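You operate a simulated robot arm through the tools that you are given. There is no shell and no other tool.

The job below is to be done with a simulated two-armed robot. You get a single attempt, and the scene is never put back.

## Task
On the top of the grey cabinet, fold the green shirt in half, so that its two long edges meet.

Only the result counts: the job must be done as asked and must still hold three seconds after the hand-in. Knocking over, shifting, dropping, spilling or breaking anything else fails it. Flat cloth is picked up by pressing the open fingertips on it (5 to 10 N) and closing them slowly along it; thin cloth reads only 2 to 8 mm in the jaws.

## Robot
Two 6-joint arms with two-finger grippers on one trunk, on a base that drives. Base frame: it is fixed to the floor where the robot stands at the start and does not move with it; the origin is under the middle of the robot, x ahead of it, y to its left, z up. Units: mm, degrees, N and s.
The left shoulder is at the start at [30, 178, 888], the right one opposite. With the tool pointing down near the work surface each hand reaches from about 100 to 840 mm from the robot's upright axis, wherever it stands, measured 20 degrees to its own side. Places, roughly: green shirt [2000, -500, 1000]; top of the grey cabinet [2000, -500, 900]. Payload 2.54 kg a hand.
Tool frame (each hand has its own): the origin (TCP) lies between the finger pads and is the grasp point; the fingertips stand 30 mm ahead of it; z points along the fingers, y is the line along which they close. Largest opening 116 mm; the body of the gripper starts 95 mm behind the TCP.
Orientation is that of the tool frame in the base frame, as [roll, pitch, yaw] about the fixed x, y, z axes, in that order (R = Rz(yaw) Ry(pitch) Rx(roll)). With the fingers straight down and closing along the base's y, the tool's x points along the base's -x, its y along +y and its z along -z.

## Interface
- The arms move only by the tool apply_moves. It takes "left_increments", "right_increments" or both (then of equal length, played together; a hand with none holds still); each is a list of rows, each an object (a shift or turn left out is 0, a gripper value left out holds the last) with "rot": the turn, a rotation vector about the base's x, y, z in degrees, a list of three; "linear": the shift along the base's x, y, z in mm, a list of three; "hand": the closure in counts, from 0 (fully open) to 255 (shut). In form: [{"rot": [wx, wy, wz], "linear": [x, y, z], "hand": hand}, ...]. A call has 1 to 20 rows; each row is the pose to reach, as a shift and turn from the pose commanded when the call began. A row lasts 0.2 s, in which the tool goes at most 50 mm and 8.6 degrees; a call with a longer step from one row to the next is refused whole, and so is a gripper value outside its range. A pose out of reach is approached as far as the arm can. The call stops where the force on the tool passes 40 N (or 10 N more than at its start, if that is more) or the arm is blocked; 0.2 s more then pass. Each finger travels about 153 mm/s and halts on what it meets, pressing with about 22 N; the grip force reading is that of the motor and also rises with nothing between the fingers. The clock runs only during rows and for 0.2 s after the last one: add rows that repeat a pose to give the fingers time. It gives the time, the measured TCP pose, the force on the tool (base axes), the opening and the grip force at its end, in the units of the frame above (readings bear some noise), with the torque about the TCP (base axes, N m) and any sound that the robot's microphone picked up.
- Cameras (640 x 400 px; columns grow to the right, rows downward): "scene" is now at [51.4, 12.6, 1617.4]; the picture's right is [0.17, -0.98, 0.00], its down [-0.69, -0.12, -0.72] and it looks along [0.70, 0.12, -0.70] (base axes); focal length 268 px, centre (320, 200). "left" rides on the left gripper at [69, 15, -122] in its tool frame; the picture's right is [-0.21, 0.98, 0.00], its down [-0.83, -0.18, -0.53] and it looks along [-0.52, -0.11, 0.85] (tool axes); focal length 251 px, centre (320, 200). "right" rides on the right gripper at [69, -15, -122] in its tool frame; the picture's right is [0.21, 0.98, 0.00], its down [-0.83, 0.18, -0.53] and it looks along [-0.52, 0.11, 0.85] (tool axes); focal length 251 px, centre (320, 200). There is no depth. A picture from a camera that has moved, and an enlarged one, comes with that camera's place and axes in the base frame and with its lens.
- get_image(camera): a new picture of that camera. No time passes.
- slide_trunk(by): slides the trunk up (or, below 0, down) by that many mm; the arms and the scene camera ride with it, the base frame stays. It gives what a move gives, with no picture.
- drive_base(legs): drives the robot by 1 to 6 legs, each [ahead, left, turn to the left] in mm, mm and degrees, along the robot's own axes; the way and the turn of a leg run together, so that a leg with both is an arc; at most 1500 mm and 180 degrees a leg. The arms and the cameras ride along, it lands a little off, and it stops where it bumps. It gives what a move gives.
- head_to(pan, tilt): turns the head with the scene camera to pan (to the left, within 143 degrees either way) and tilt (down, from -29 to 69), counted from straight ahead of the robot. It gives what a move gives.
- inspect(camera, box): a new picture of the part [left, top, right, bottom] of that camera's present view, enlarged. No time passes.
- close_job(): hands the job in; it is judged then, once.

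Nothing tells you exact positions but the pictures and the camera data. Unless the task says otherwise, let go and move clear before handing in.

The tools are called after "Request:" as a command line: name --argument value ..., lists and objects as JSON in quotes. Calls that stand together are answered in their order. apply_moves: Moves the arms, as the interface text tells. Its arguments: {"type":"object","properties":{"left_increments":{"type":"array","items":{"type":"object","properties":{"rot":{"type":"array","items":{"type":"number"}},"linear":{"type":"array","items":{"type":"number"}},"hand":{"type":"number"}}}},"right_increments":{"type":"array","items":{"type":"object","properties":{"rot":{"type":"array","items":{"type":"number"}},"linear":{"type":"array","items":{"type":"number"}},"hand":{"type":"number"}}}}},"required":[]} The other tools are called the same way: slide_trunk (by) slides the trunk up or down; drive_base (legs) drives the base; head_to (pan, tilt) turns the head that bears the scene camera; get_image (camera) takes a picture; inspect (camera, box) takes an enlarged picture of a part of a camera's view; close_job () hands the job in.

At the start:

```text
clock: 0.0
left_ee_pos: [540.1, 256.2, 1020.7]
left_ee_rot: [-179.9, 0.1, -180.0]
left_contact_force: [-0.9, 0.1, -0.3]
left_moment: [0.01, 0.0, 0.01]
left_width: 115.8
left_gripper_force: 0.0
right_ee_pos: [503.7, -158.0, 1030.9]
right_ee_rot: [179.9, -0.1, -180.0]
right_contact_force: [0.4, 0.1, 0.1]
right_moment: [0.03, 0.0, 0.01]
right_width: 116.1
right_gripper_force: 0.1
trunk travel left (down, up): [-100.0, 440.0]
robot x, y, heading: [-1.0, 0.6, -0.1]
head pan, tilt: [10.0, 44.3]
```

scene: 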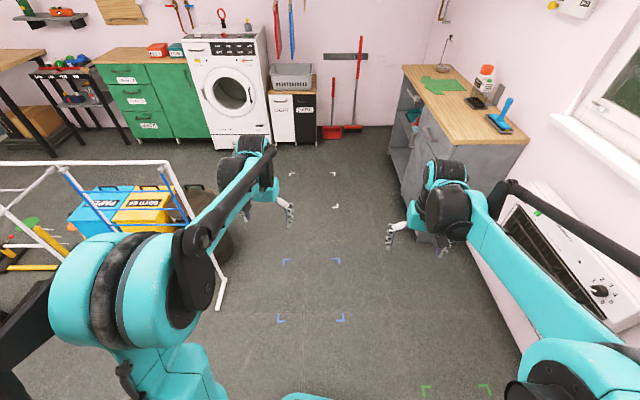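
right: 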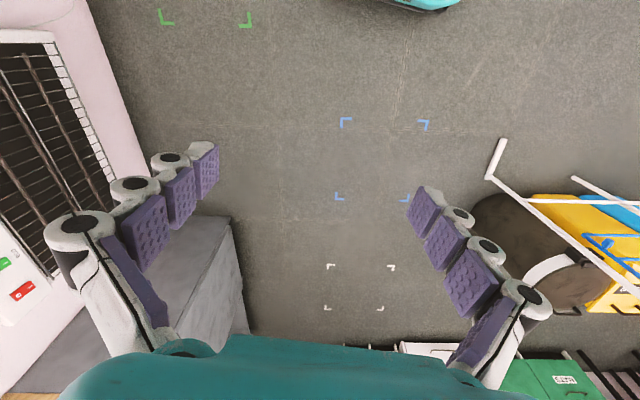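
left: 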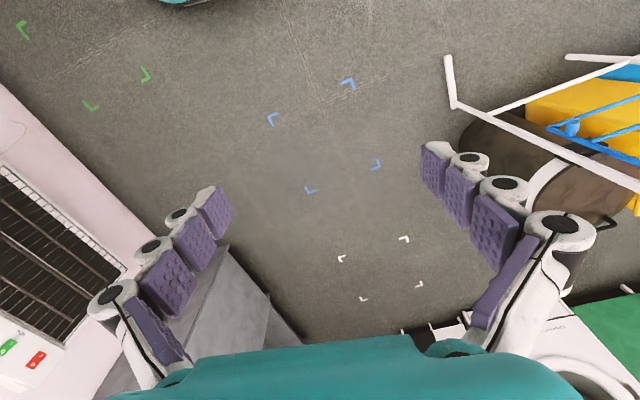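

The grey cabinet stands ahead on the right with the green shirt on its far end. I'll look closer before driving.

Request:
inspect --camera "scene" --box '[380, 40, 540, 140]'

Request:
get_image --camera "scene"

```text
4.00 times, centred on (460, 90) of scene
camera zoom: at [51.4, 12.6, 1617.4], right [0.17, -0.98, 0.0], down [-0.69, -0.12, -0.72], along [0.7, 0.12, -0.7], focal length 1071 px, centre (-240, 640)
```

zoom: 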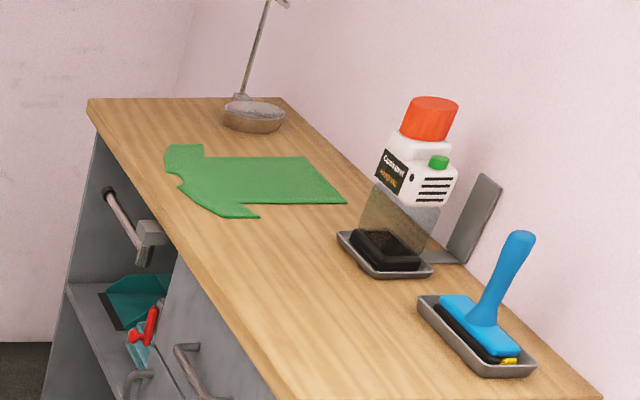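

```text
taken
camera scene: at [51.4, 12.6, 1617.4], right [0.17, -0.98, 0.0], down [-0.69, -0.12, -0.72], along [0.7, 0.12, -0.7], focal length 268 px, centre (320, 200)
```

scene: 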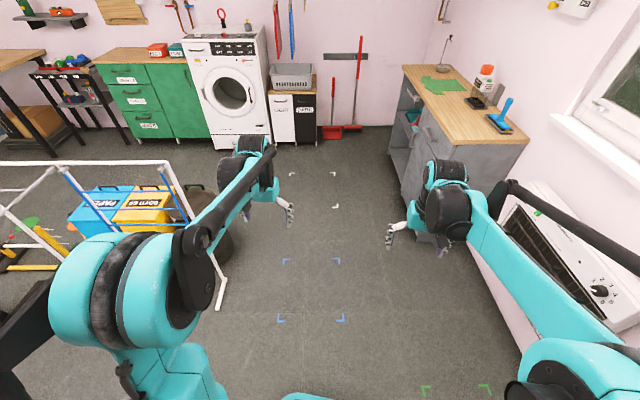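

The cabinet is turned about 10°, and its front edge runs roughly from (1300,-434) to (2395,-235). The shirt's hem is at the wall side and its neck at the front. I'll drive up along the room, turn to face the cabinet, then sidestep.

Request:
slide_trunk --by 150

Request:
drive_base --legs '[[1000, 200, 0], [0, 0, -80]]'

Request:
head_to --pan 40 --tilt 35

Request:
get_image --camera "scene"

```text
clock: 1.8
left_ee_pos: [540.8, 257.8, 1171.3]
left_ee_rot: [-180.0, 0.0, 180.0]
left_contact_force: [0.7, 0.4, 0.0]
left_moment: [0.01, -0.01, 0.01]
left_width: 116.0
left_gripper_force: 0.0
right_ee_pos: [503.7, -158.2, 1180.9]
right_ee_rot: [180.0, 0.0, 179.9]
right_contact_force: [1.0, 0.6, -0.7]
right_moment: [-0.02, 0.0, 0.0]
right_width: 116.3
right_gripper_force: 0.1
trunk travel left (down, up): [-250.0, 290.0]
robot x, y, heading: [-2.0, -1.4, 0.0]
head pan, tilt: [10.0, 44.3]
```

```text
clock: 10.4
left_ee_pos: [1311.3, -285.0, 1172.9]
left_ee_rot: [-180.0, 0.1, 99.2]
left_contact_force: [-0.2, -0.7, 0.4]
left_moment: [0.0, 0.04, -0.05]
left_width: 116.1
left_gripper_force: 0.1
right_ee_pos: [895.4, -315.0, 1181.3]
right_ee_rot: [180.0, 0.0, 99.3]
right_contact_force: [0.0, -1.2, 0.3]
right_moment: [0.0, 0.0, -0.03]
right_width: 116.2
right_gripper_force: 0.1
trunk travel left (down, up): [-250.0, 290.0]
robot x, y, heading: [969.5, 208.5, -80.6]
head pan, tilt: [10.0, 44.3]
```

```text
clock: 11.3
left_ee_pos: [1311.6, -284.9, 1172.0]
left_ee_rot: [-180.0, 0.0, 99.4]
left_contact_force: [-0.3, -0.2, 0.6]
left_moment: [0.02, -0.01, 0.02]
left_width: 115.7
left_gripper_force: 0.1
right_ee_pos: [895.3, -315.5, 1181.0]
right_ee_rot: [-179.9, 0.0, 99.3]
right_contact_force: [0.7, 0.8, 0.4]
right_moment: [-0.03, 0.01, 0.0]
right_width: 116.2
right_gripper_force: 0.0
trunk travel left (down, up): [-250.0, 290.0]
robot x, y, heading: [967.9, 207.0, -80.7]
head pan, tilt: [40.0, 35.0]
```

```text
taken
camera scene: at [1032.1, 177.3, 1781.2], right [-0.65, -0.76, 0.0], down [-0.43, 0.37, -0.82], along [0.62, -0.53, -0.57], focal length 268 px, centre (320, 200)
```

scene: 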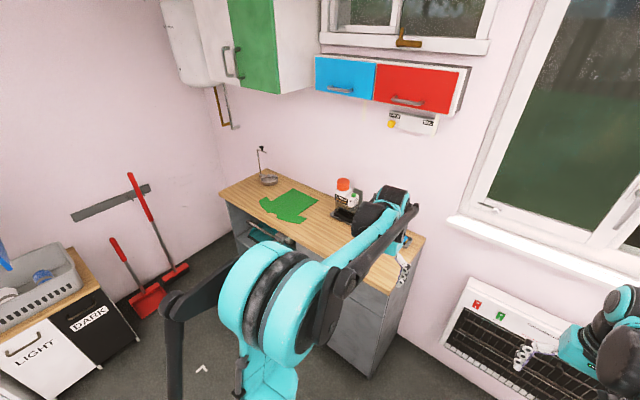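

The way along the cabinet front looks clear. I'll sidestep left, parallel to the cabinet, until I'm in front of the shirt.

Request:
drive_base --legs '[[0, 970, 0]]'

Request:
head_to --pan 0 --tilt 50

Request:
get_image --camera "scene"

```text
clock: 16.4
left_ee_pos: [2268.7, -121.0, 1170.6]
left_ee_rot: [179.9, 0.1, 99.9]
left_contact_force: [0.4, 0.3, 0.1]
left_moment: [-0.01, 0.01, 0.0]
left_width: 115.8
left_gripper_force: 0.1
right_ee_pos: [1853.9, -155.8, 1181.9]
right_ee_rot: [180.0, 0.0, 99.9]
right_contact_force: [-0.8, 0.2, 1.2]
right_moment: [0.01, 0.01, 0.02]
right_width: 115.9
right_gripper_force: 0.1
trunk travel left (down, up): [-250.0, 290.0]
robot x, y, heading: [1921.8, 367.0, -80.3]
head pan, tilt: [40.0, 35.0]
```

```text
clock: 17.4
left_ee_pos: [2267.7, -121.2, 1172.4]
left_ee_rot: [179.9, -0.1, 99.9]
left_contact_force: [-0.4, 1.5, 0.2]
left_moment: [0.0, -0.01, 0.04]
left_width: 115.7
left_gripper_force: 0.0
right_ee_pos: [1853.1, -155.3, 1182.1]
right_ee_rot: [180.0, 0.0, 99.9]
right_contact_force: [-0.3, -0.6, 0.3]
right_moment: [-0.01, -0.01, -0.03]
right_width: 116.1
right_gripper_force: 0.0
trunk travel left (down, up): [-250.0, 290.0]
robot x, y, heading: [1920.2, 364.4, -79.9]
head pan, tilt: [0.0, 50.0]
```

```text
taken
camera scene: at [1931.9, 320.1, 1759.5], right [-0.99, -0.17, 0.0], down [-0.13, 0.75, -0.64], along [0.11, -0.63, -0.77], focal length 268 px, centre (320, 200)
```

scene: 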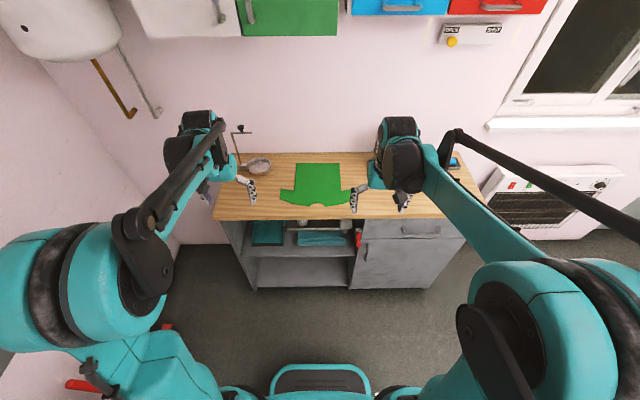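

The shirt is now straight ahead and slightly left. Zooming in for its exact place.

Request:
inspect --camera "scene" --box '[220, 120, 400, 232]'

```text
3.56 times, centred on (310, 176) of scene
camera zoom: at [1931.9, 320.1, 1759.5], right [-0.99, -0.17, 0.0], down [-0.13, 0.75, -0.64], along [0.11, -0.63, -0.77], focal length 952 px, centre (356, 285)
```

zoom: 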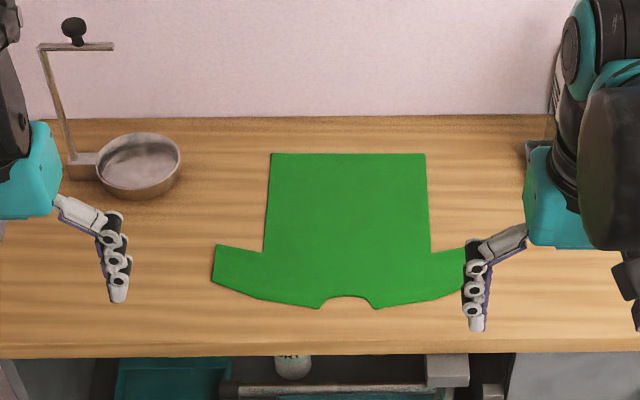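

The shirt's body is about 205 wide, with the hem toward the wall and the sleeves toward me. I'll drive closer so that both hands reach the hem.

Request:
drive_base --legs '[[200, 0, 0]]'

Request:
head_to --pan 0 --tilt 60

Request:
get_image --camera "scene"

```text
clock: 19.0
left_ee_pos: [2299.8, -322.1, 1171.9]
left_ee_rot: [180.0, 0.0, 99.5]
left_contact_force: [0.2, -1.0, 0.4]
left_moment: [0.05, -0.02, -0.02]
left_width: 115.9
left_gripper_force: 0.0
right_ee_pos: [1884.1, -354.7, 1181.9]
right_ee_rot: [-180.0, 0.0, 99.5]
right_contact_force: [0.4, -0.2, -0.3]
right_moment: [0.04, -0.03, -0.02]
right_width: 116.0
right_gripper_force: 0.1
trunk travel left (down, up): [-250.0, 290.0]
robot x, y, heading: [1959.1, 170.3, -80.5]
head pan, tilt: [0.0, 50.0]
```

```text
clock: 19.8
left_ee_pos: [2300.1, -321.2, 1172.4]
left_ee_rot: [180.0, 0.0, 99.4]
left_contact_force: [-0.7, 0.7, -0.5]
left_moment: [0.03, 0.01, 0.03]
left_width: 116.0
left_gripper_force: 0.0
right_ee_pos: [1885.1, -353.0, 1182.3]
right_ee_rot: [-179.9, 0.0, 99.5]
right_contact_force: [-0.1, 0.3, -0.2]
right_moment: [-0.01, 0.0, 0.0]
right_width: 116.2
right_gripper_force: 0.1
trunk travel left (down, up): [-250.0, 290.0]
robot x, y, heading: [1956.6, 172.2, -80.6]
head pan, tilt: [0.0, 60.0]
```

```text
taken
camera scene: at [1963.7, 131.6, 1746.9], right [-0.99, -0.17, 0.0], down [-0.14, 0.85, -0.5], along [0.08, -0.49, -0.87], focal length 268 px, centre (320, 200)
```

scene: 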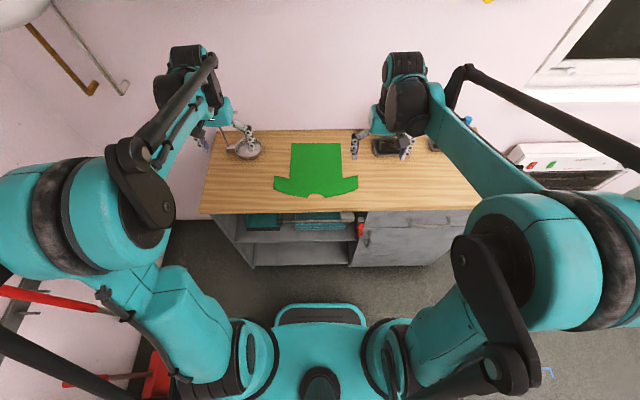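

The forearms come in from outside the shoulders, and the base still has about 200 mm to the cabinet. I'll move a little closer and left, and raise the trunk so the forearms slope down more steeply.

Request:
slide_trunk --by 150

Request:
drive_base --legs '[[95, 35, 0]]'

Request:
get_image --camera "scene"

Request:
inspect --camera "scene" --box '[220, 100, 420, 225]'

Request:
get_image --camera "left"

Request:
get_image --camera "right"

```text
clock: 21.5
left_ee_pos: [2306.0, -313.3, 1323.8]
left_ee_rot: [-179.7, 0.3, 99.7]
left_contact_force: [0.2, -0.2, -1.0]
left_moment: [0.0, -0.02, 0.02]
left_width: 116.2
left_gripper_force: 0.0
right_ee_pos: [1889.3, -345.8, 1335.1]
right_ee_rot: [-179.7, 0.4, 99.7]
right_contact_force: [0.8, 0.7, 0.7]
right_moment: [-0.02, 0.02, -0.02]
right_width: 116.3
right_gripper_force: 0.0
trunk travel left (down, up): [-400.0, 140.0]
robot x, y, heading: [1957.1, 169.9, -80.6]
head pan, tilt: [0.0, 60.0]
```

```text
clock: 22.6
left_ee_pos: [2331.9, -344.7, 1331.8]
left_ee_rot: [-180.0, 0.3, 100.0]
left_contact_force: [-0.1, 0.3, -0.2]
left_moment: [-0.01, -0.01, 0.02]
left_width: 115.9
left_gripper_force: 0.0
right_ee_pos: [1920.2, -394.3, 1342.1]
right_ee_rot: [179.9, 1.1, 99.8]
right_contact_force: [-0.5, 0.7, -0.5]
right_moment: [-0.05, -0.03, -0.03]
right_width: 116.0
right_gripper_force: 0.0
trunk travel left (down, up): [-400.0, 140.0]
robot x, y, heading: [1998.5, 107.9, -80.3]
head pan, tilt: [0.0, 60.0]
stopped in leg 1: the robot was blocked; the commanded pose is now the measured one
```

```text
taken
camera scene: at [1993.2, 102.9, 1897.8], right [-0.99, -0.17, 0.0], down [-0.15, 0.84, -0.52], along [0.09, -0.51, -0.86], focal length 268 px, centre (320, 200)
```

scene: 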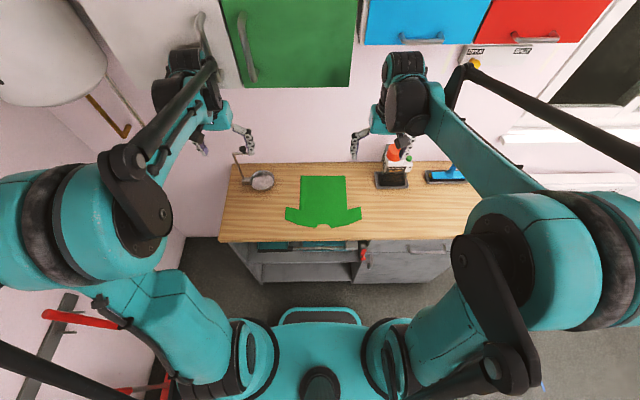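

```text
3.20 times, centred on (320, 162) of scene
camera zoom: at [1993.2, 102.9, 1897.8], right [-0.99, -0.17, 0.0], down [-0.15, 0.84, -0.52], along [0.09, -0.51, -0.86], focal length 857 px, centre (320, 320)
```

zoom: 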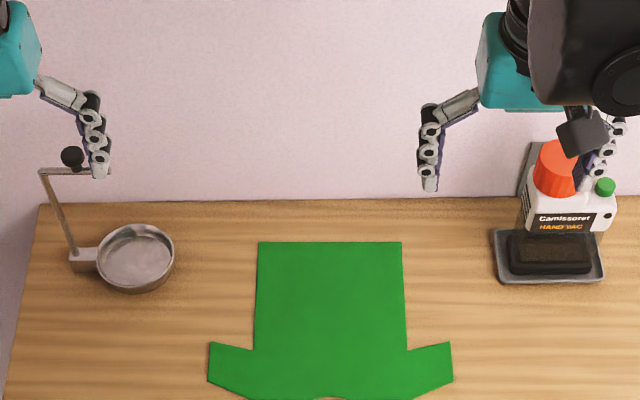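

```text
taken
camera left: at [2335.4, -273.9, 1453.6], right [1.0, -0.04, 0.0], down [-0.04, -0.84, 0.54], along [-0.02, -0.54, -0.84], focal length 251 px, centre (320, 200)
```

left: 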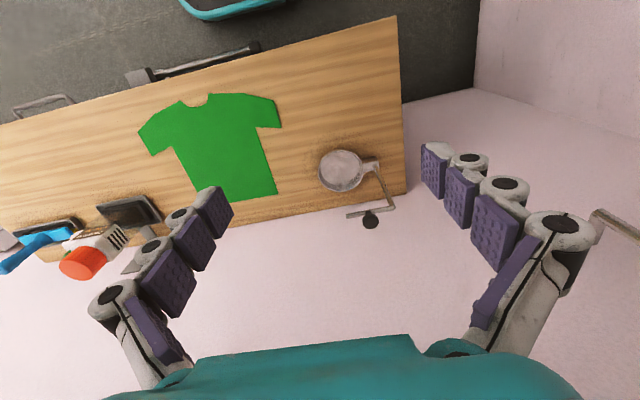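

```text
taken
camera right: at [1892.9, -326.0, 1464.2], right [0.93, 0.38, 0.0], down [0.32, -0.77, 0.55], along [0.21, -0.51, -0.84], focal length 251 px, centre (320, 200)
```

right: 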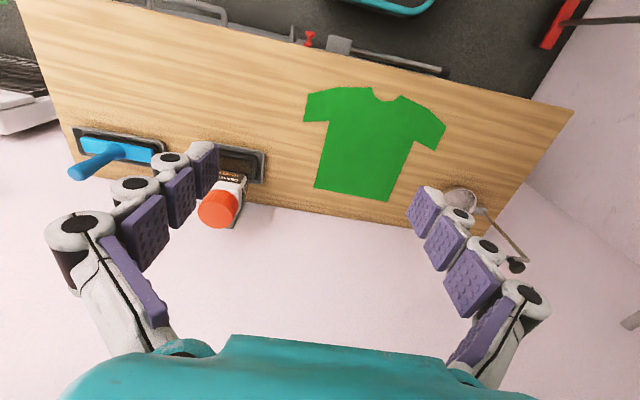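

The drive was blocked. The wrists, raised by the trunk, are probably pressing on the wall cupboards, so I'll back off a little and look.

Request:
drive_base --legs '[[-60, 0, 0]]'

Request:
get_image --camera "scene"

Request:
head_to --pan 0 --tilt 30

Request:
get_image --camera "scene"

```text
clock: 23.6
left_ee_pos: [2327.5, -319.3, 1316.9]
left_ee_rot: [-180.0, -1.1, 99.7]
left_contact_force: [-0.1, -1.3, -0.1]
left_moment: [0.11, 0.02, 0.0]
left_width: 115.9
left_gripper_force: 0.0
right_ee_pos: [1917.3, -364.5, 1329.8]
right_ee_rot: [180.0, -0.2, 99.8]
right_contact_force: [0.4, -0.6, -0.5]
right_moment: [0.1, 0.06, 0.0]
right_width: 115.9
right_gripper_force: 0.1
trunk travel left (down, up): [-400.0, 140.0]
robot x, y, heading: [1985.1, 165.3, -80.1]
head pan, tilt: [0.0, 60.0]
```

```text
taken
camera scene: at [1994.4, 118.9, 1896.6], right [-0.99, -0.17, 0.0], down [-0.15, 0.86, -0.5], along [0.08, -0.49, -0.87], focal length 268 px, centre (320, 200)
```

scene: 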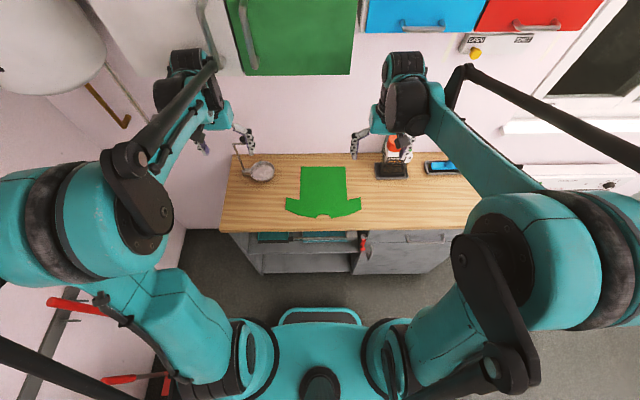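

```text
clock: 24.5
left_ee_pos: [2327.5, -315.4, 1319.7]
left_ee_rot: [-179.9, -0.9, 99.8]
left_contact_force: [-0.5, -1.4, 0.4]
left_moment: [0.0, 0.01, 0.02]
left_width: 116.3
left_gripper_force: 0.0
right_ee_pos: [1916.5, -360.6, 1331.8]
right_ee_rot: [180.0, -0.1, 99.8]
right_contact_force: [0.6, -0.6, 0.2]
right_moment: [0.03, 0.0, 0.02]
right_width: 115.7
right_gripper_force: 0.1
trunk travel left (down, up): [-400.0, 140.0]
robot x, y, heading: [1989.8, 165.3, -80.6]
head pan, tilt: [0.0, 30.0]
```

```text
taken
camera scene: at [1996.9, 101.4, 1938.9], right [-0.99, -0.17, 0.0], down [-0.09, 0.49, -0.87], along [0.15, -0.85, -0.5], focal length 268 px, centre (320, 200)
```

scene: 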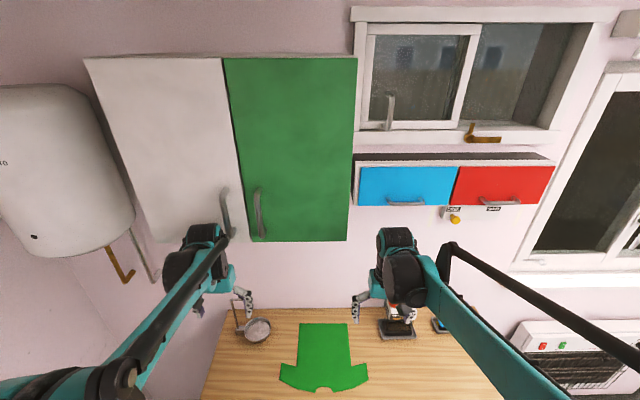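

The left wrist had met the white cupboard's handle and is now clear. I'll pull both hands back and lower them before driving in.

Request:
apply_moves --left_increments '[{"linear": [-6, 37, 0]}, {"linear": [-12, 74, 0]}, {"linear": [-18, 111, 0]}, {"linear": [-24, 148, 0]}, {"linear": [-24, 148, -45]}, {"linear": [-24, 148, -90]}, {"linear": [-24, 148, -135]}, {"linear": [-24, 148, -180]}]' --right_increments '[{"linear": [-6, 37, 0]}, {"linear": [-12, 74, 0]}, {"linear": [-18, 111, 0]}, {"linear": [-24, 148, 0]}, {"linear": [-24, 148, -45]}, {"linear": [-24, 148, -90]}, {"linear": [-24, 148, -135]}, {"linear": [-24, 148, -180]}]'

Request:
head_to --pan 0 --tilt 55

Request:
get_image --camera "scene"

```text
clock: 26.3
left_ee_pos: [2305.5, -172.2, 1138.6]
left_ee_rot: [-179.9, -0.9, 99.8]
left_contact_force: [0.2, -0.6, 0.2]
left_moment: [0.09, 0.04, -0.01]
left_width: 115.6
left_gripper_force: 0.1
right_ee_pos: [1893.6, -217.3, 1147.3]
right_ee_rot: [-180.0, -0.2, 100.0]
right_contact_force: [0.7, -0.7, -0.4]
right_moment: [0.12, 0.06, -0.04]
right_width: 115.9
right_gripper_force: 0.1
trunk travel left (down, up): [-400.0, 140.0]
robot x, y, heading: [1987.3, 166.2, -80.3]
head pan, tilt: [0.0, 30.0]
```

```text
clock: 27.2
left_ee_pos: [2303.0, -168.0, 1140.7]
left_ee_rot: [-179.9, -0.7, 99.8]
left_contact_force: [1.2, 0.3, -0.5]
left_moment: [0.03, -0.01, 0.01]
left_width: 115.7
left_gripper_force: 0.0
right_ee_pos: [1892.3, -211.9, 1149.5]
right_ee_rot: [-180.0, -0.1, 99.8]
right_contact_force: [-0.7, 0.0, 0.0]
right_moment: [0.02, 0.03, 0.0]
right_width: 116.2
right_gripper_force: 0.2
trunk travel left (down, up): [-400.0, 140.0]
robot x, y, heading: [1986.8, 165.1, -80.1]
head pan, tilt: [0.0, 55.0]
```

```text
taken
camera scene: at [1993.5, 120.7, 1903.0], right [-0.99, -0.17, 0.0], down [-0.14, 0.81, -0.57], along [0.1, -0.57, -0.82], focal length 268 px, centre (320, 200)
```

scene: 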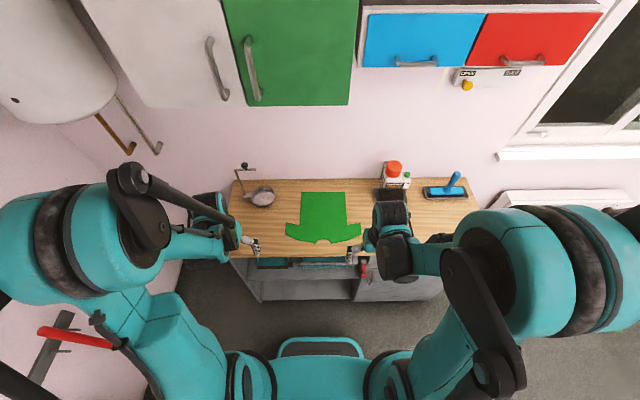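

The hands are clear of the cupboards. Driving the last 80 mm in.

Request:
drive_base --legs '[[80, 0, 0]]'

Request:
get_image --camera "scene"

Request:
inspect --camera "scene" --box '[240, 150, 400, 250]'

```text
clock: 28.3
left_ee_pos: [2316.7, -244.1, 1141.5]
left_ee_rot: [-179.9, -0.8, 99.8]
left_contact_force: [0.1, -0.4, -0.1]
left_moment: [0.05, 0.01, -0.03]
left_width: 116.1
left_gripper_force: 0.0
right_ee_pos: [1906.3, -289.3, 1148.7]
right_ee_rot: [-180.0, -0.1, 99.8]
right_contact_force: [0.4, -0.1, 0.4]
right_moment: [0.04, 0.02, 0.04]
right_width: 116.0
right_gripper_force: 0.1
trunk travel left (down, up): [-400.0, 140.0]
robot x, y, heading: [1998.3, 87.5, -80.4]
head pan, tilt: [0.0, 55.0]
```

```text
taken
camera scene: at [2006.9, 42.3, 1902.9], right [-0.99, -0.17, 0.0], down [-0.14, 0.81, -0.57], along [0.1, -0.56, -0.82], focal length 268 px, centre (320, 200)
```

scene: 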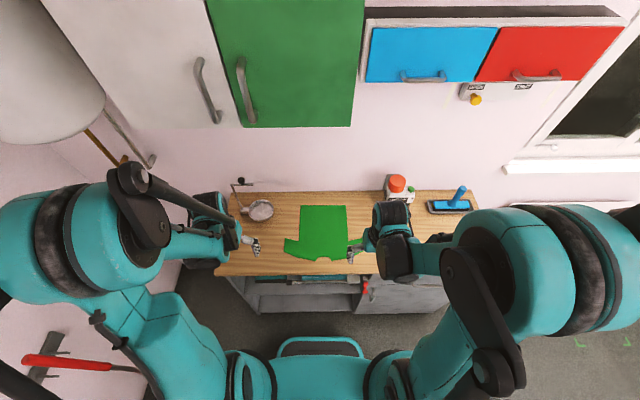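

```text
4.00 times, centred on (320, 200) of scene
camera zoom: at [2006.9, 42.3, 1902.9], right [-0.99, -0.17, 0.0], down [-0.14, 0.81, -0.57], along [0.1, -0.56, -0.82], focal length 1071 px, centre (320, 200)
```

zoom: 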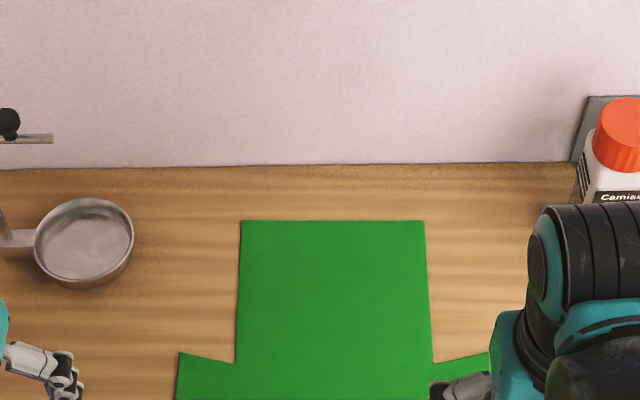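

The right hem corner should be near (2004,-652), the left hem corner near (2210,-617) and the right sleeve tip near (1917,-465). I'll hover the right hand over the right hem corner and check clearance to the bottle.

Request:
apply_moves --right_increments '[{"linear": [14, -43, 0]}, {"linear": [28, -85, 0]}, {"linear": [42, -128, 0]}, {"linear": [55, -171, 0]}, {"linear": [69, -213, 0]}, {"linear": [83, -256, 0]}, {"linear": [97, -298, 0]}, {"linear": [111, -341, 0]}]'

Request:
get_image --camera "scene"

Request:
get_image --camera "right"

Request:
get_image --camera "left"

```text
clock: 30.1
left_ee_pos: [2317.1, -245.9, 1140.3]
left_ee_rot: [-179.9, -0.9, 99.8]
left_contact_force: [0.5, -0.3, 0.1]
left_moment: [0.04, 0.03, 0.01]
left_width: 115.9
left_gripper_force: 0.0
right_ee_pos: [2018.1, -631.1, 1149.0]
right_ee_rot: [180.0, -0.1, 99.8]
right_contact_force: [-0.8, 0.4, -1.4]
right_moment: [0.02, -0.01, -0.04]
right_width: 115.9
right_gripper_force: 0.1
trunk travel left (down, up): [-400.0, 140.0]
robot x, y, heading: [2000.3, 85.8, -80.2]
head pan, tilt: [0.0, 55.0]
```

```text
taken
camera scene: at [2007.6, 41.4, 1902.9], right [-0.99, -0.17, 0.0], down [-0.14, 0.81, -0.57], along [0.1, -0.56, -0.82], focal length 268 px, centre (320, 200)
```

scene: 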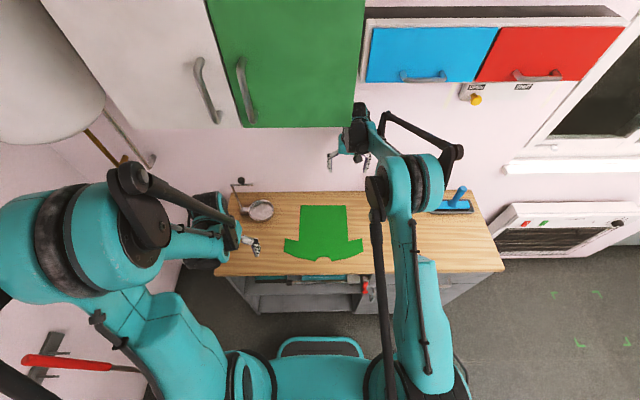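

```text
taken
camera right: at [1991.7, -566.2, 1272.7], right [0.93, 0.38, 0.0], down [0.32, -0.78, 0.53], along [0.2, -0.49, -0.85], focal length 251 px, centre (320, 200)
```

right: 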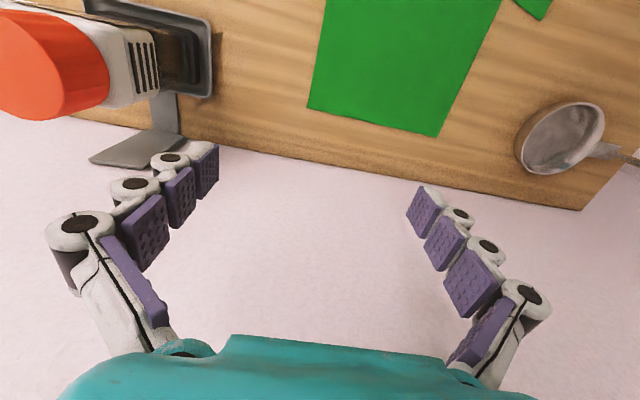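

```text
taken
camera left: at [2321.9, -177.1, 1263.0], right [1.0, -0.05, 0.0], down [-0.04, -0.85, 0.52], along [-0.03, -0.52, -0.85], focal length 251 px, centre (320, 200)
```

left: 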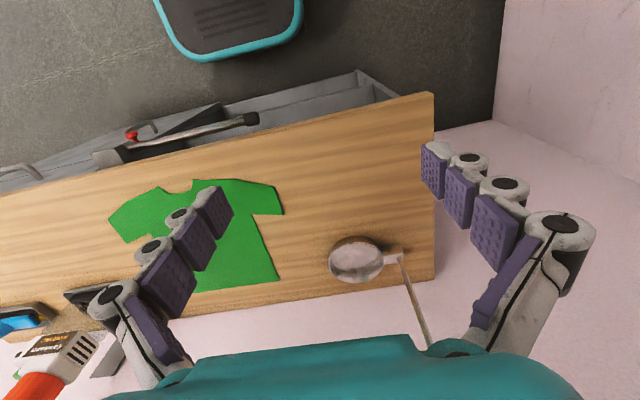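

The two views agree on the hem corners, with the table at z≈885–890. Next I'll bring the left hand in low, tilted back 30° so that its wrist stays out from under the right forearm, toward the right sleeve.

Request:
apply_moves --left_increments '[{"linear": [-40, -13, 0], "rot": [-7.4, -1.25, 0]}, {"linear": [-80, -27, 0], "rot": [-14.8, -2.5, 0]}, {"linear": [-120, -40, 0], "rot": [-22.2, -3.75, 0]}, {"linear": [-160, -54, 0], "rot": [-29.6, -5, 0]}, {"linear": [-200, -67, 0], "rot": [-29.6, -5, 0]}, {"linear": [-240, -81, -20], "rot": [-29.6, -5, 0]}, {"linear": [-280, -94, -40], "rot": [-29.6, -5, 0]}, {"linear": [-320, -108, -60], "rot": [-29.6, -5, 0]}]'

Request:
get_image --camera "scene"

Request:
get_image --camera "left"

```text
clock: 31.9
left_ee_pos: [1986.5, -364.3, 1096.4]
left_ee_rot: [-179.9, 29.2, 99.8]
left_contact_force: [-0.1, -1.0, -1.1]
left_moment: [0.0, -0.01, 0.02]
left_width: 115.8
left_gripper_force: 0.1
left hand out of reach, approached as far as the arm can: row 4, 5, 6, 7, 8
right_ee_pos: [2016.2, -629.7, 1149.0]
right_ee_rot: [180.0, 0.0, 99.8]
right_contact_force: [0.6, -0.1, 0.1]
right_moment: [0.04, -0.07, -0.03]
right_width: 116.0
right_gripper_force: 0.0
trunk travel left (down, up): [-400.0, 140.0]
robot x, y, heading: [1997.8, 86.3, -80.2]
head pan, tilt: [0.0, 55.0]
```

```text
taken
camera scene: at [2004.2, 41.6, 1902.9], right [-0.99, -0.17, 0.0], down [-0.14, 0.81, -0.57], along [0.1, -0.56, -0.82], focal length 268 px, centre (320, 200)
```

scene: 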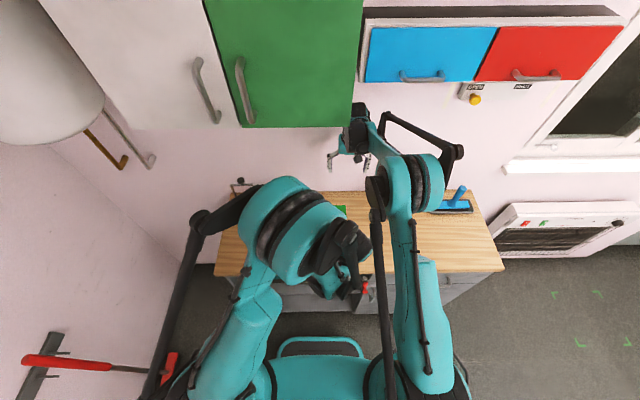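

```text
taken
camera left: at [1981.5, -244.0, 1169.4], right [0.99, -0.02, 0.1], down [-0.1, -0.48, 0.87], along [0.03, -0.87, -0.48], focal length 251 px, centre (320, 200)
```

left: 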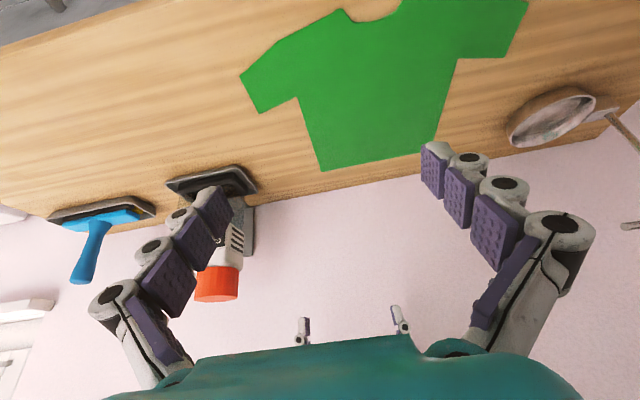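

The left hand was near its inner limit when that close and high. It should free up further forward and lower, so I'll continue toward the sleeve.

Request:
apply_moves --left_increments '[{"linear": [-14, -20, -20]}, {"linear": [-28, -36, -40]}, {"linear": [-44, -50, -60]}, {"linear": [-60, -56, -75]}]'

Request:
get_image --camera "scene"

Request:
get_image --camera "left"

Request:
get_image --camera "right"

```text
clock: 32.9
left_ee_pos: [1928.7, -420.1, 1022.2]
left_ee_rot: [-179.9, 29.3, 99.8]
left_contact_force: [-0.2, 0.1, 0.0]
left_moment: [0.02, -0.01, 0.05]
left_width: 115.7
left_gripper_force: 0.0
right_ee_pos: [2016.4, -630.4, 1149.8]
right_ee_rot: [180.0, 0.0, 99.7]
right_contact_force: [0.3, -0.4, 0.6]
right_moment: [-0.01, -0.03, 0.01]
right_width: 116.0
right_gripper_force: 0.1
trunk travel left (down, up): [-400.0, 140.0]
robot x, y, heading: [2000.1, 87.0, -80.3]
head pan, tilt: [0.0, 55.0]
```

```text
taken
camera scene: at [2005.4, 42.7, 1902.9], right [-0.99, -0.17, 0.0], down [-0.14, 0.81, -0.57], along [0.1, -0.56, -0.82], focal length 268 px, centre (320, 200)
```

scene: 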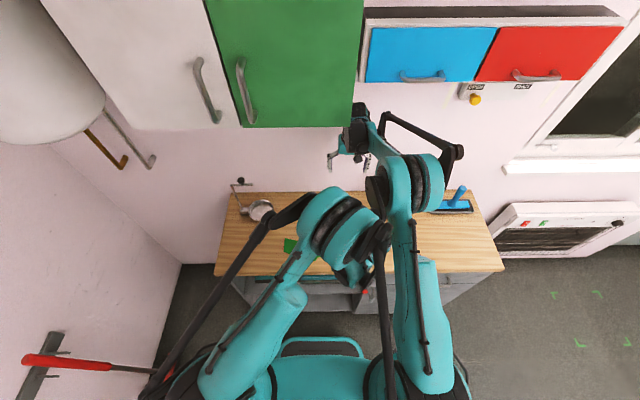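

```text
taken
camera left: at [1924.3, -299.1, 1093.9], right [0.99, -0.02, 0.1], down [-0.1, -0.48, 0.87], along [0.03, -0.88, -0.48], focal length 251 px, centre (320, 200)
```

left: 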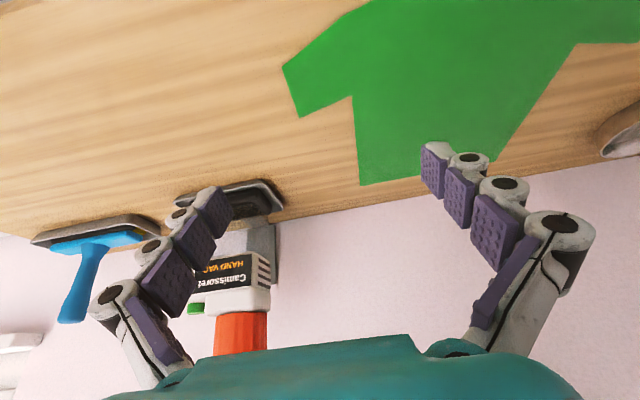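

```text
taken
camera right: at [1990.0, -565.0, 1273.1], right [0.93, 0.38, 0.0], down [0.32, -0.78, 0.53], along [0.2, -0.49, -0.85], focal length 251 px, centre (320, 200)
```

right: 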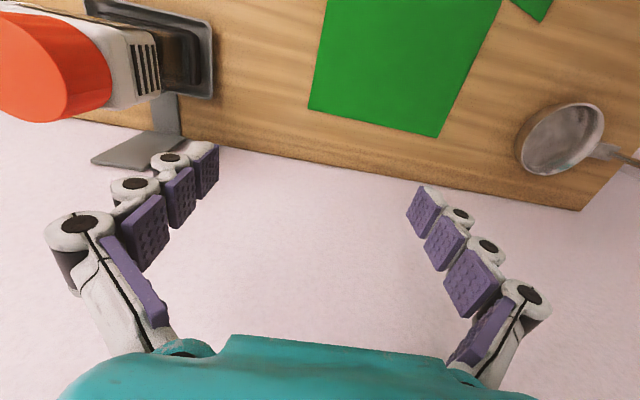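

The elbows would come too close with this much crossing. I'll pull both hands back and move the base about 110 mm right and 40 mm forward, so that the near left hand and the far right hand each work closer to their own side.

Request:
apply_moves --left_increments '[{"linear": [20, 18, 25]}, {"linear": [40, 36, 50]}, {"linear": [60, 54, 70]}, {"linear": [100, 50, 70], "rot": [4.9, 0.8, 0]}, {"linear": [145, 50, 70], "rot": [9.9, 1.7, 0]}, {"linear": [190, 50, 70], "rot": [9.9, 1.7, 0]}, {"linear": [235, 58, 70], "rot": [9.9, 1.7, 0]}, {"linear": [280, 66, 70], "rot": [9.9, 1.7, 0]}]' --right_increments '[{"linear": [-7, 40, 0]}, {"linear": [-14, 80, 0]}, {"linear": [-21, 120, 0]}, {"linear": [-28, 160, 0]}, {"linear": [-35, 200, 0]}, {"linear": [-42, 240, 0]}, {"linear": [-49, 280, 0]}, {"linear": [-49, 280, 0]}]'

Request:
get_image --camera "scene"

```text
clock: 34.7
left_ee_pos: [2213.3, -358.7, 1099.5]
left_ee_rot: [-179.8, 19.2, 99.8]
left_contact_force: [0.8, -0.4, -0.2]
left_moment: [-0.01, 0.04, -0.04]
left_width: 115.8
left_gripper_force: 0.1
left hand out of reach, approached as far as the arm can: row 3, 8
right_ee_pos: [1969.4, -348.4, 1145.5]
right_ee_rot: [-179.9, -0.1, 99.8]
right_contact_force: [0.2, 0.3, 0.1]
right_moment: [0.05, 0.06, -0.03]
right_width: 116.2
right_gripper_force: 0.2
trunk travel left (down, up): [-400.0, 140.0]
robot x, y, heading: [1999.0, 86.5, -79.9]
head pan, tilt: [0.0, 55.0]
```

```text
taken
camera scene: at [2009.4, 43.1, 1902.9], right [-0.99, -0.17, 0.0], down [-0.14, 0.81, -0.57], along [0.1, -0.56, -0.82], focal length 268 px, centre (320, 200)
```

scene: 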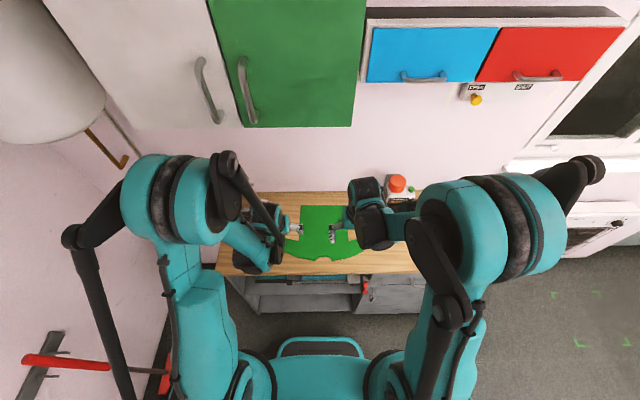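

Hands are clear. I'll shift the base right 110 mm and forward 20 mm.

Request:
drive_base --legs '[[0, -110, 0], [20, 0, 0]]'

Request:
get_image --camera "scene"

Request:
get_image --camera "right"

Request:
get_image --camera "left"

```text
clock: 36.3
left_ee_pos: [2105.5, -394.0, 1101.6]
left_ee_rot: [-179.7, 19.2, 99.7]
left_contact_force: [-0.4, 0.3, 0.3]
left_moment: [-0.06, 0.02, -0.03]
left_width: 115.8
left_gripper_force: 0.1
right_ee_pos: [1863.0, -383.5, 1147.5]
right_ee_rot: [-179.9, 0.1, 99.7]
right_contact_force: [1.0, -0.1, 0.2]
right_moment: [-0.06, 0.02, -0.02]
right_width: 115.7
right_gripper_force: 0.1
trunk travel left (down, up): [-400.0, 140.0]
robot x, y, heading: [1892.4, 50.2, -80.5]
head pan, tilt: [0.0, 55.0]
```

```text
taken
camera scene: at [1902.0, 10.4, 1903.1], right [-0.99, -0.17, 0.0], down [-0.14, 0.81, -0.57], along [0.1, -0.57, -0.82], focal length 268 px, centre (320, 200)
```

scene: 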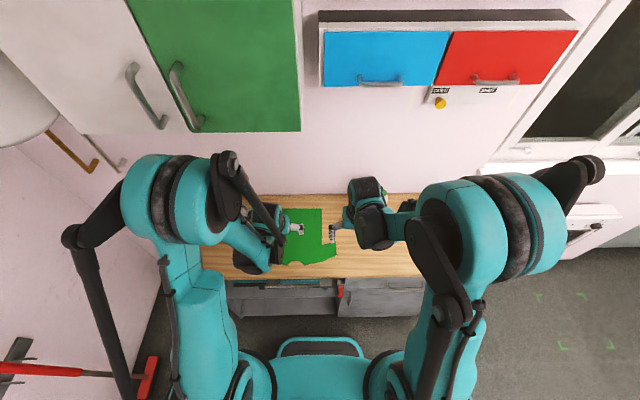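

```text
taken
camera right: at [1835.4, -318.2, 1272.0], right [0.93, 0.38, 0.0], down [0.32, -0.78, 0.54], along [0.2, -0.5, -0.84], focal length 251 px, centre (320, 200)
```

right: 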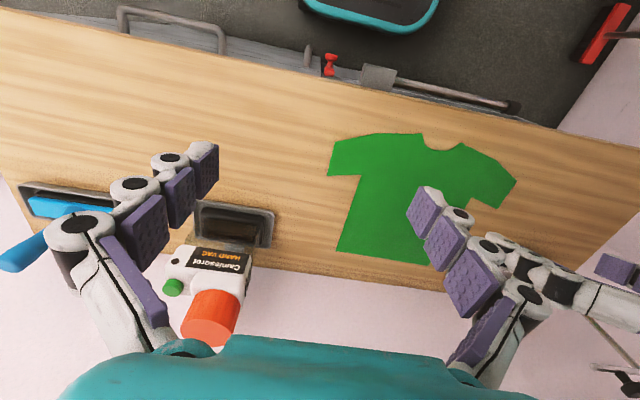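

```text
taken
camera left: at [2102.6, -287.1, 1192.8], right [1.0, -0.04, 0.07], down [-0.07, -0.62, 0.78], along [0.01, -0.78, -0.63], focal length 251 px, centre (320, 200)
```

left: 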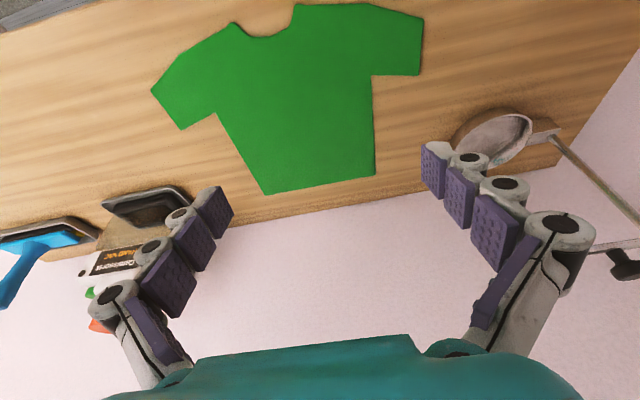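

With the base shifted, the shirt positions still agree: hem corner (2004,-648), sleeve tip about (1912,-464). I'll partly close the grippers and bring the right hand over the right hem corner.

Request:
apply_moves --right_increments '[{"linear": [19.2, -38.1, 0], "hand": 176}, {"linear": [38.4, -76.2, 0], "hand": 176}, {"linear": [57.6, -114.4, 0], "hand": 176}, {"linear": [76.9, -152.5, 0], "hand": 176}, {"linear": [96.1, -190.6, 0], "hand": 176}, {"linear": [120, -208, 0], "hand": 176}, {"linear": [144, -226, 0], "hand": 176}, {"linear": [168, -243.3, 0], "hand": 176}, {"linear": [168, -243.3, -40], "hand": 176}, {"linear": [168, -243.3, -80], "hand": 176}, {"linear": [168, -243.3, -120], "hand": 176}]'

Request:
get_image --camera "scene"

Request:
get_image --camera "right"

Request:
get_image --camera "left"

```text
clock: 38.7
left_ee_pos: [2103.2, -396.7, 1097.8]
left_ee_rot: [-179.9, 19.1, 99.8]
left_contact_force: [-0.4, -0.2, 0.2]
left_moment: [0.0, -0.02, 0.0]
left_width: 116.0
left_gripper_force: 0.2
right_ee_pos: [2030.3, -631.0, 1023.5]
right_ee_rot: [-180.0, -0.1, 99.7]
right_contact_force: [-0.1, 0.5, -0.9]
right_moment: [-0.01, -0.02, -0.02]
right_width: 35.7
right_gripper_force: 0.0
trunk travel left (down, up): [-400.0, 140.0]
robot x, y, heading: [1890.8, 47.0, -80.0]
head pan, tilt: [0.0, 55.0]
```

```text
taken
camera scene: at [1901.1, 5.0, 1902.9], right [-0.99, -0.17, 0.0], down [-0.14, 0.81, -0.57], along [0.1, -0.56, -0.82], focal length 268 px, centre (320, 200)
```

scene: 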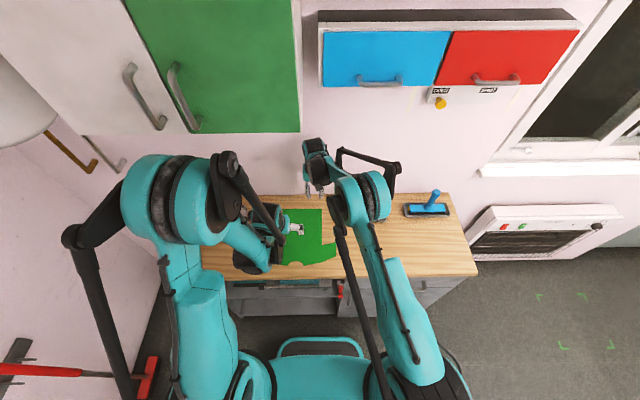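

```text
taken
camera right: at [2004.2, -566.4, 1147.8], right [0.93, 0.38, 0.0], down [0.32, -0.78, 0.53], along [0.2, -0.49, -0.85], focal length 251 px, centre (320, 200)
```

right: 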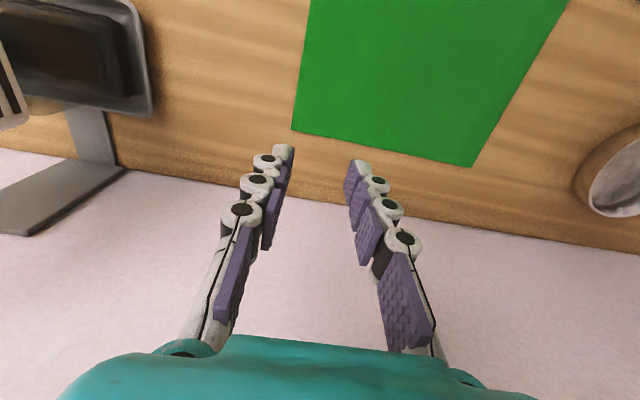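

```text
taken
camera left: at [2102.1, -290.4, 1191.9], right [1.0, -0.04, 0.07], down [-0.07, -0.63, 0.78], along [0.01, -0.78, -0.63], focal length 251 px, centre (320, 200)
```

left: 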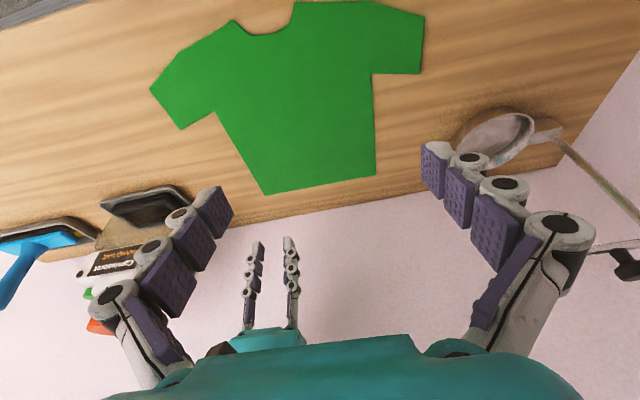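

The right hand hovers correctly, and its camera confirms the hem corner at (2005,-648). Now I'll bring the left hand upright over the sleeve.

Request:
apply_moves --left_increments '[{"linear": [-32, 0, -10], "rot": [6.3, 1.05, 0], "hand": 176}, {"linear": [-64, -10, -20], "rot": [12.6, 2.1, 0], "hand": 176}, {"linear": [-96, -25, -30], "rot": [18.9, 3.2, 0], "hand": 176}, {"linear": [-128, -45, -40], "rot": [18.9, 3.2, 0], "hand": 176}, {"linear": [-159, -61, -50], "rot": [18.9, 3.2, 0], "hand": 176}]'

Request:
get_image --camera "scene"

Request:
get_image --camera "left"

```text
clock: 39.9
left_ee_pos: [1952.8, -455.9, 1048.8]
left_ee_rot: [-179.8, 0.0, 100.7]
left_contact_force: [-0.7, -0.8, -0.5]
left_moment: [0.06, -0.07, -0.02]
left_width: 36.1
left_gripper_force: 0.0
right_ee_pos: [1964.6, -660.1, 1024.4]
right_ee_rot: [179.9, -0.2, 94.0]
right_contact_force: [-0.6, -0.7, -0.2]
right_moment: [0.0, -0.02, 0.01]
right_width: 36.0
right_gripper_force: 0.0
trunk travel left (down, up): [-400.0, 140.0]
robot x, y, heading: [1894.5, 52.3, -80.6]
head pan, tilt: [0.0, 55.0]
```

```text
taken
camera scene: at [1896.4, 4.0, 1902.9], right [-0.99, -0.17, 0.0], down [-0.14, 0.81, -0.57], along [0.1, -0.56, -0.82], focal length 268 px, centre (320, 200)
```

scene: 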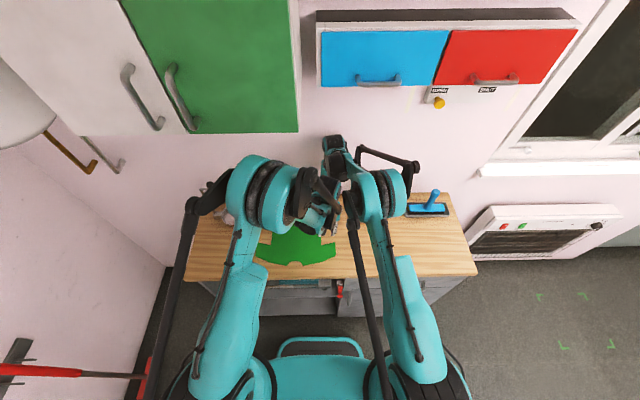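

```text
taken
camera left: at [1956.4, -385.2, 1170.8], right [1.0, -0.03, 0.0], down [-0.02, -0.85, 0.53], along [-0.02, -0.53, -0.85], focal length 251 px, centre (320, 200)
```

left: 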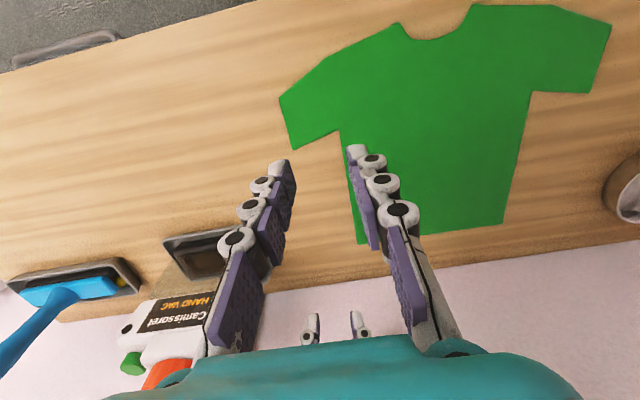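

The left elbow pushed the right forearm aside because this crossing is too tight, though nothing else was touched. I'll back the left arm off. Then I'll mirror the plan: grip the left edge with the left hand near and the right hand far, which keeps the arms apart, and lay the hem down first.

Request:
apply_moves --left_increments '[{"linear": [32, 10, 5]}, {"linear": [64, 20, 10]}, {"linear": [100, 30, 20]}, {"linear": [140, 40, 30]}, {"linear": [185, 50, 40]}, {"linear": [230, 60, 50]}]'

Request:
get_image --camera "scene"

```text
clock: 41.3
left_ee_pos: [2176.0, -397.8, 1098.4]
left_ee_rot: [-179.9, 0.0, 99.6]
left_contact_force: [0.0, -0.7, 0.4]
left_moment: [-0.03, 0.06, -0.01]
left_width: 36.0
left_gripper_force: 0.1
right_ee_pos: [2031.9, -629.8, 1024.7]
right_ee_rot: [-179.9, -0.1, 99.7]
right_contact_force: [-0.6, -0.2, 0.8]
right_moment: [-0.03, 0.05, 0.0]
right_width: 35.9
right_gripper_force: 0.0
trunk travel left (down, up): [-400.0, 140.0]
robot x, y, heading: [1893.9, 47.9, -80.4]
head pan, tilt: [0.0, 55.0]
```

```text
taken
camera scene: at [1902.7, 7.6, 1903.0], right [-0.99, -0.17, 0.0], down [-0.14, 0.81, -0.57], along [0.1, -0.57, -0.82], focal length 268 px, centre (320, 200)
```

scene: 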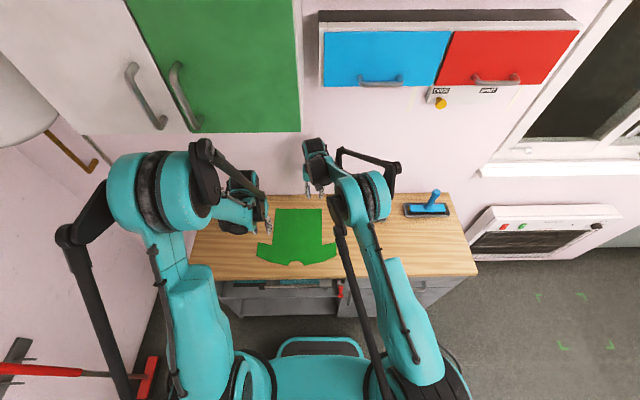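

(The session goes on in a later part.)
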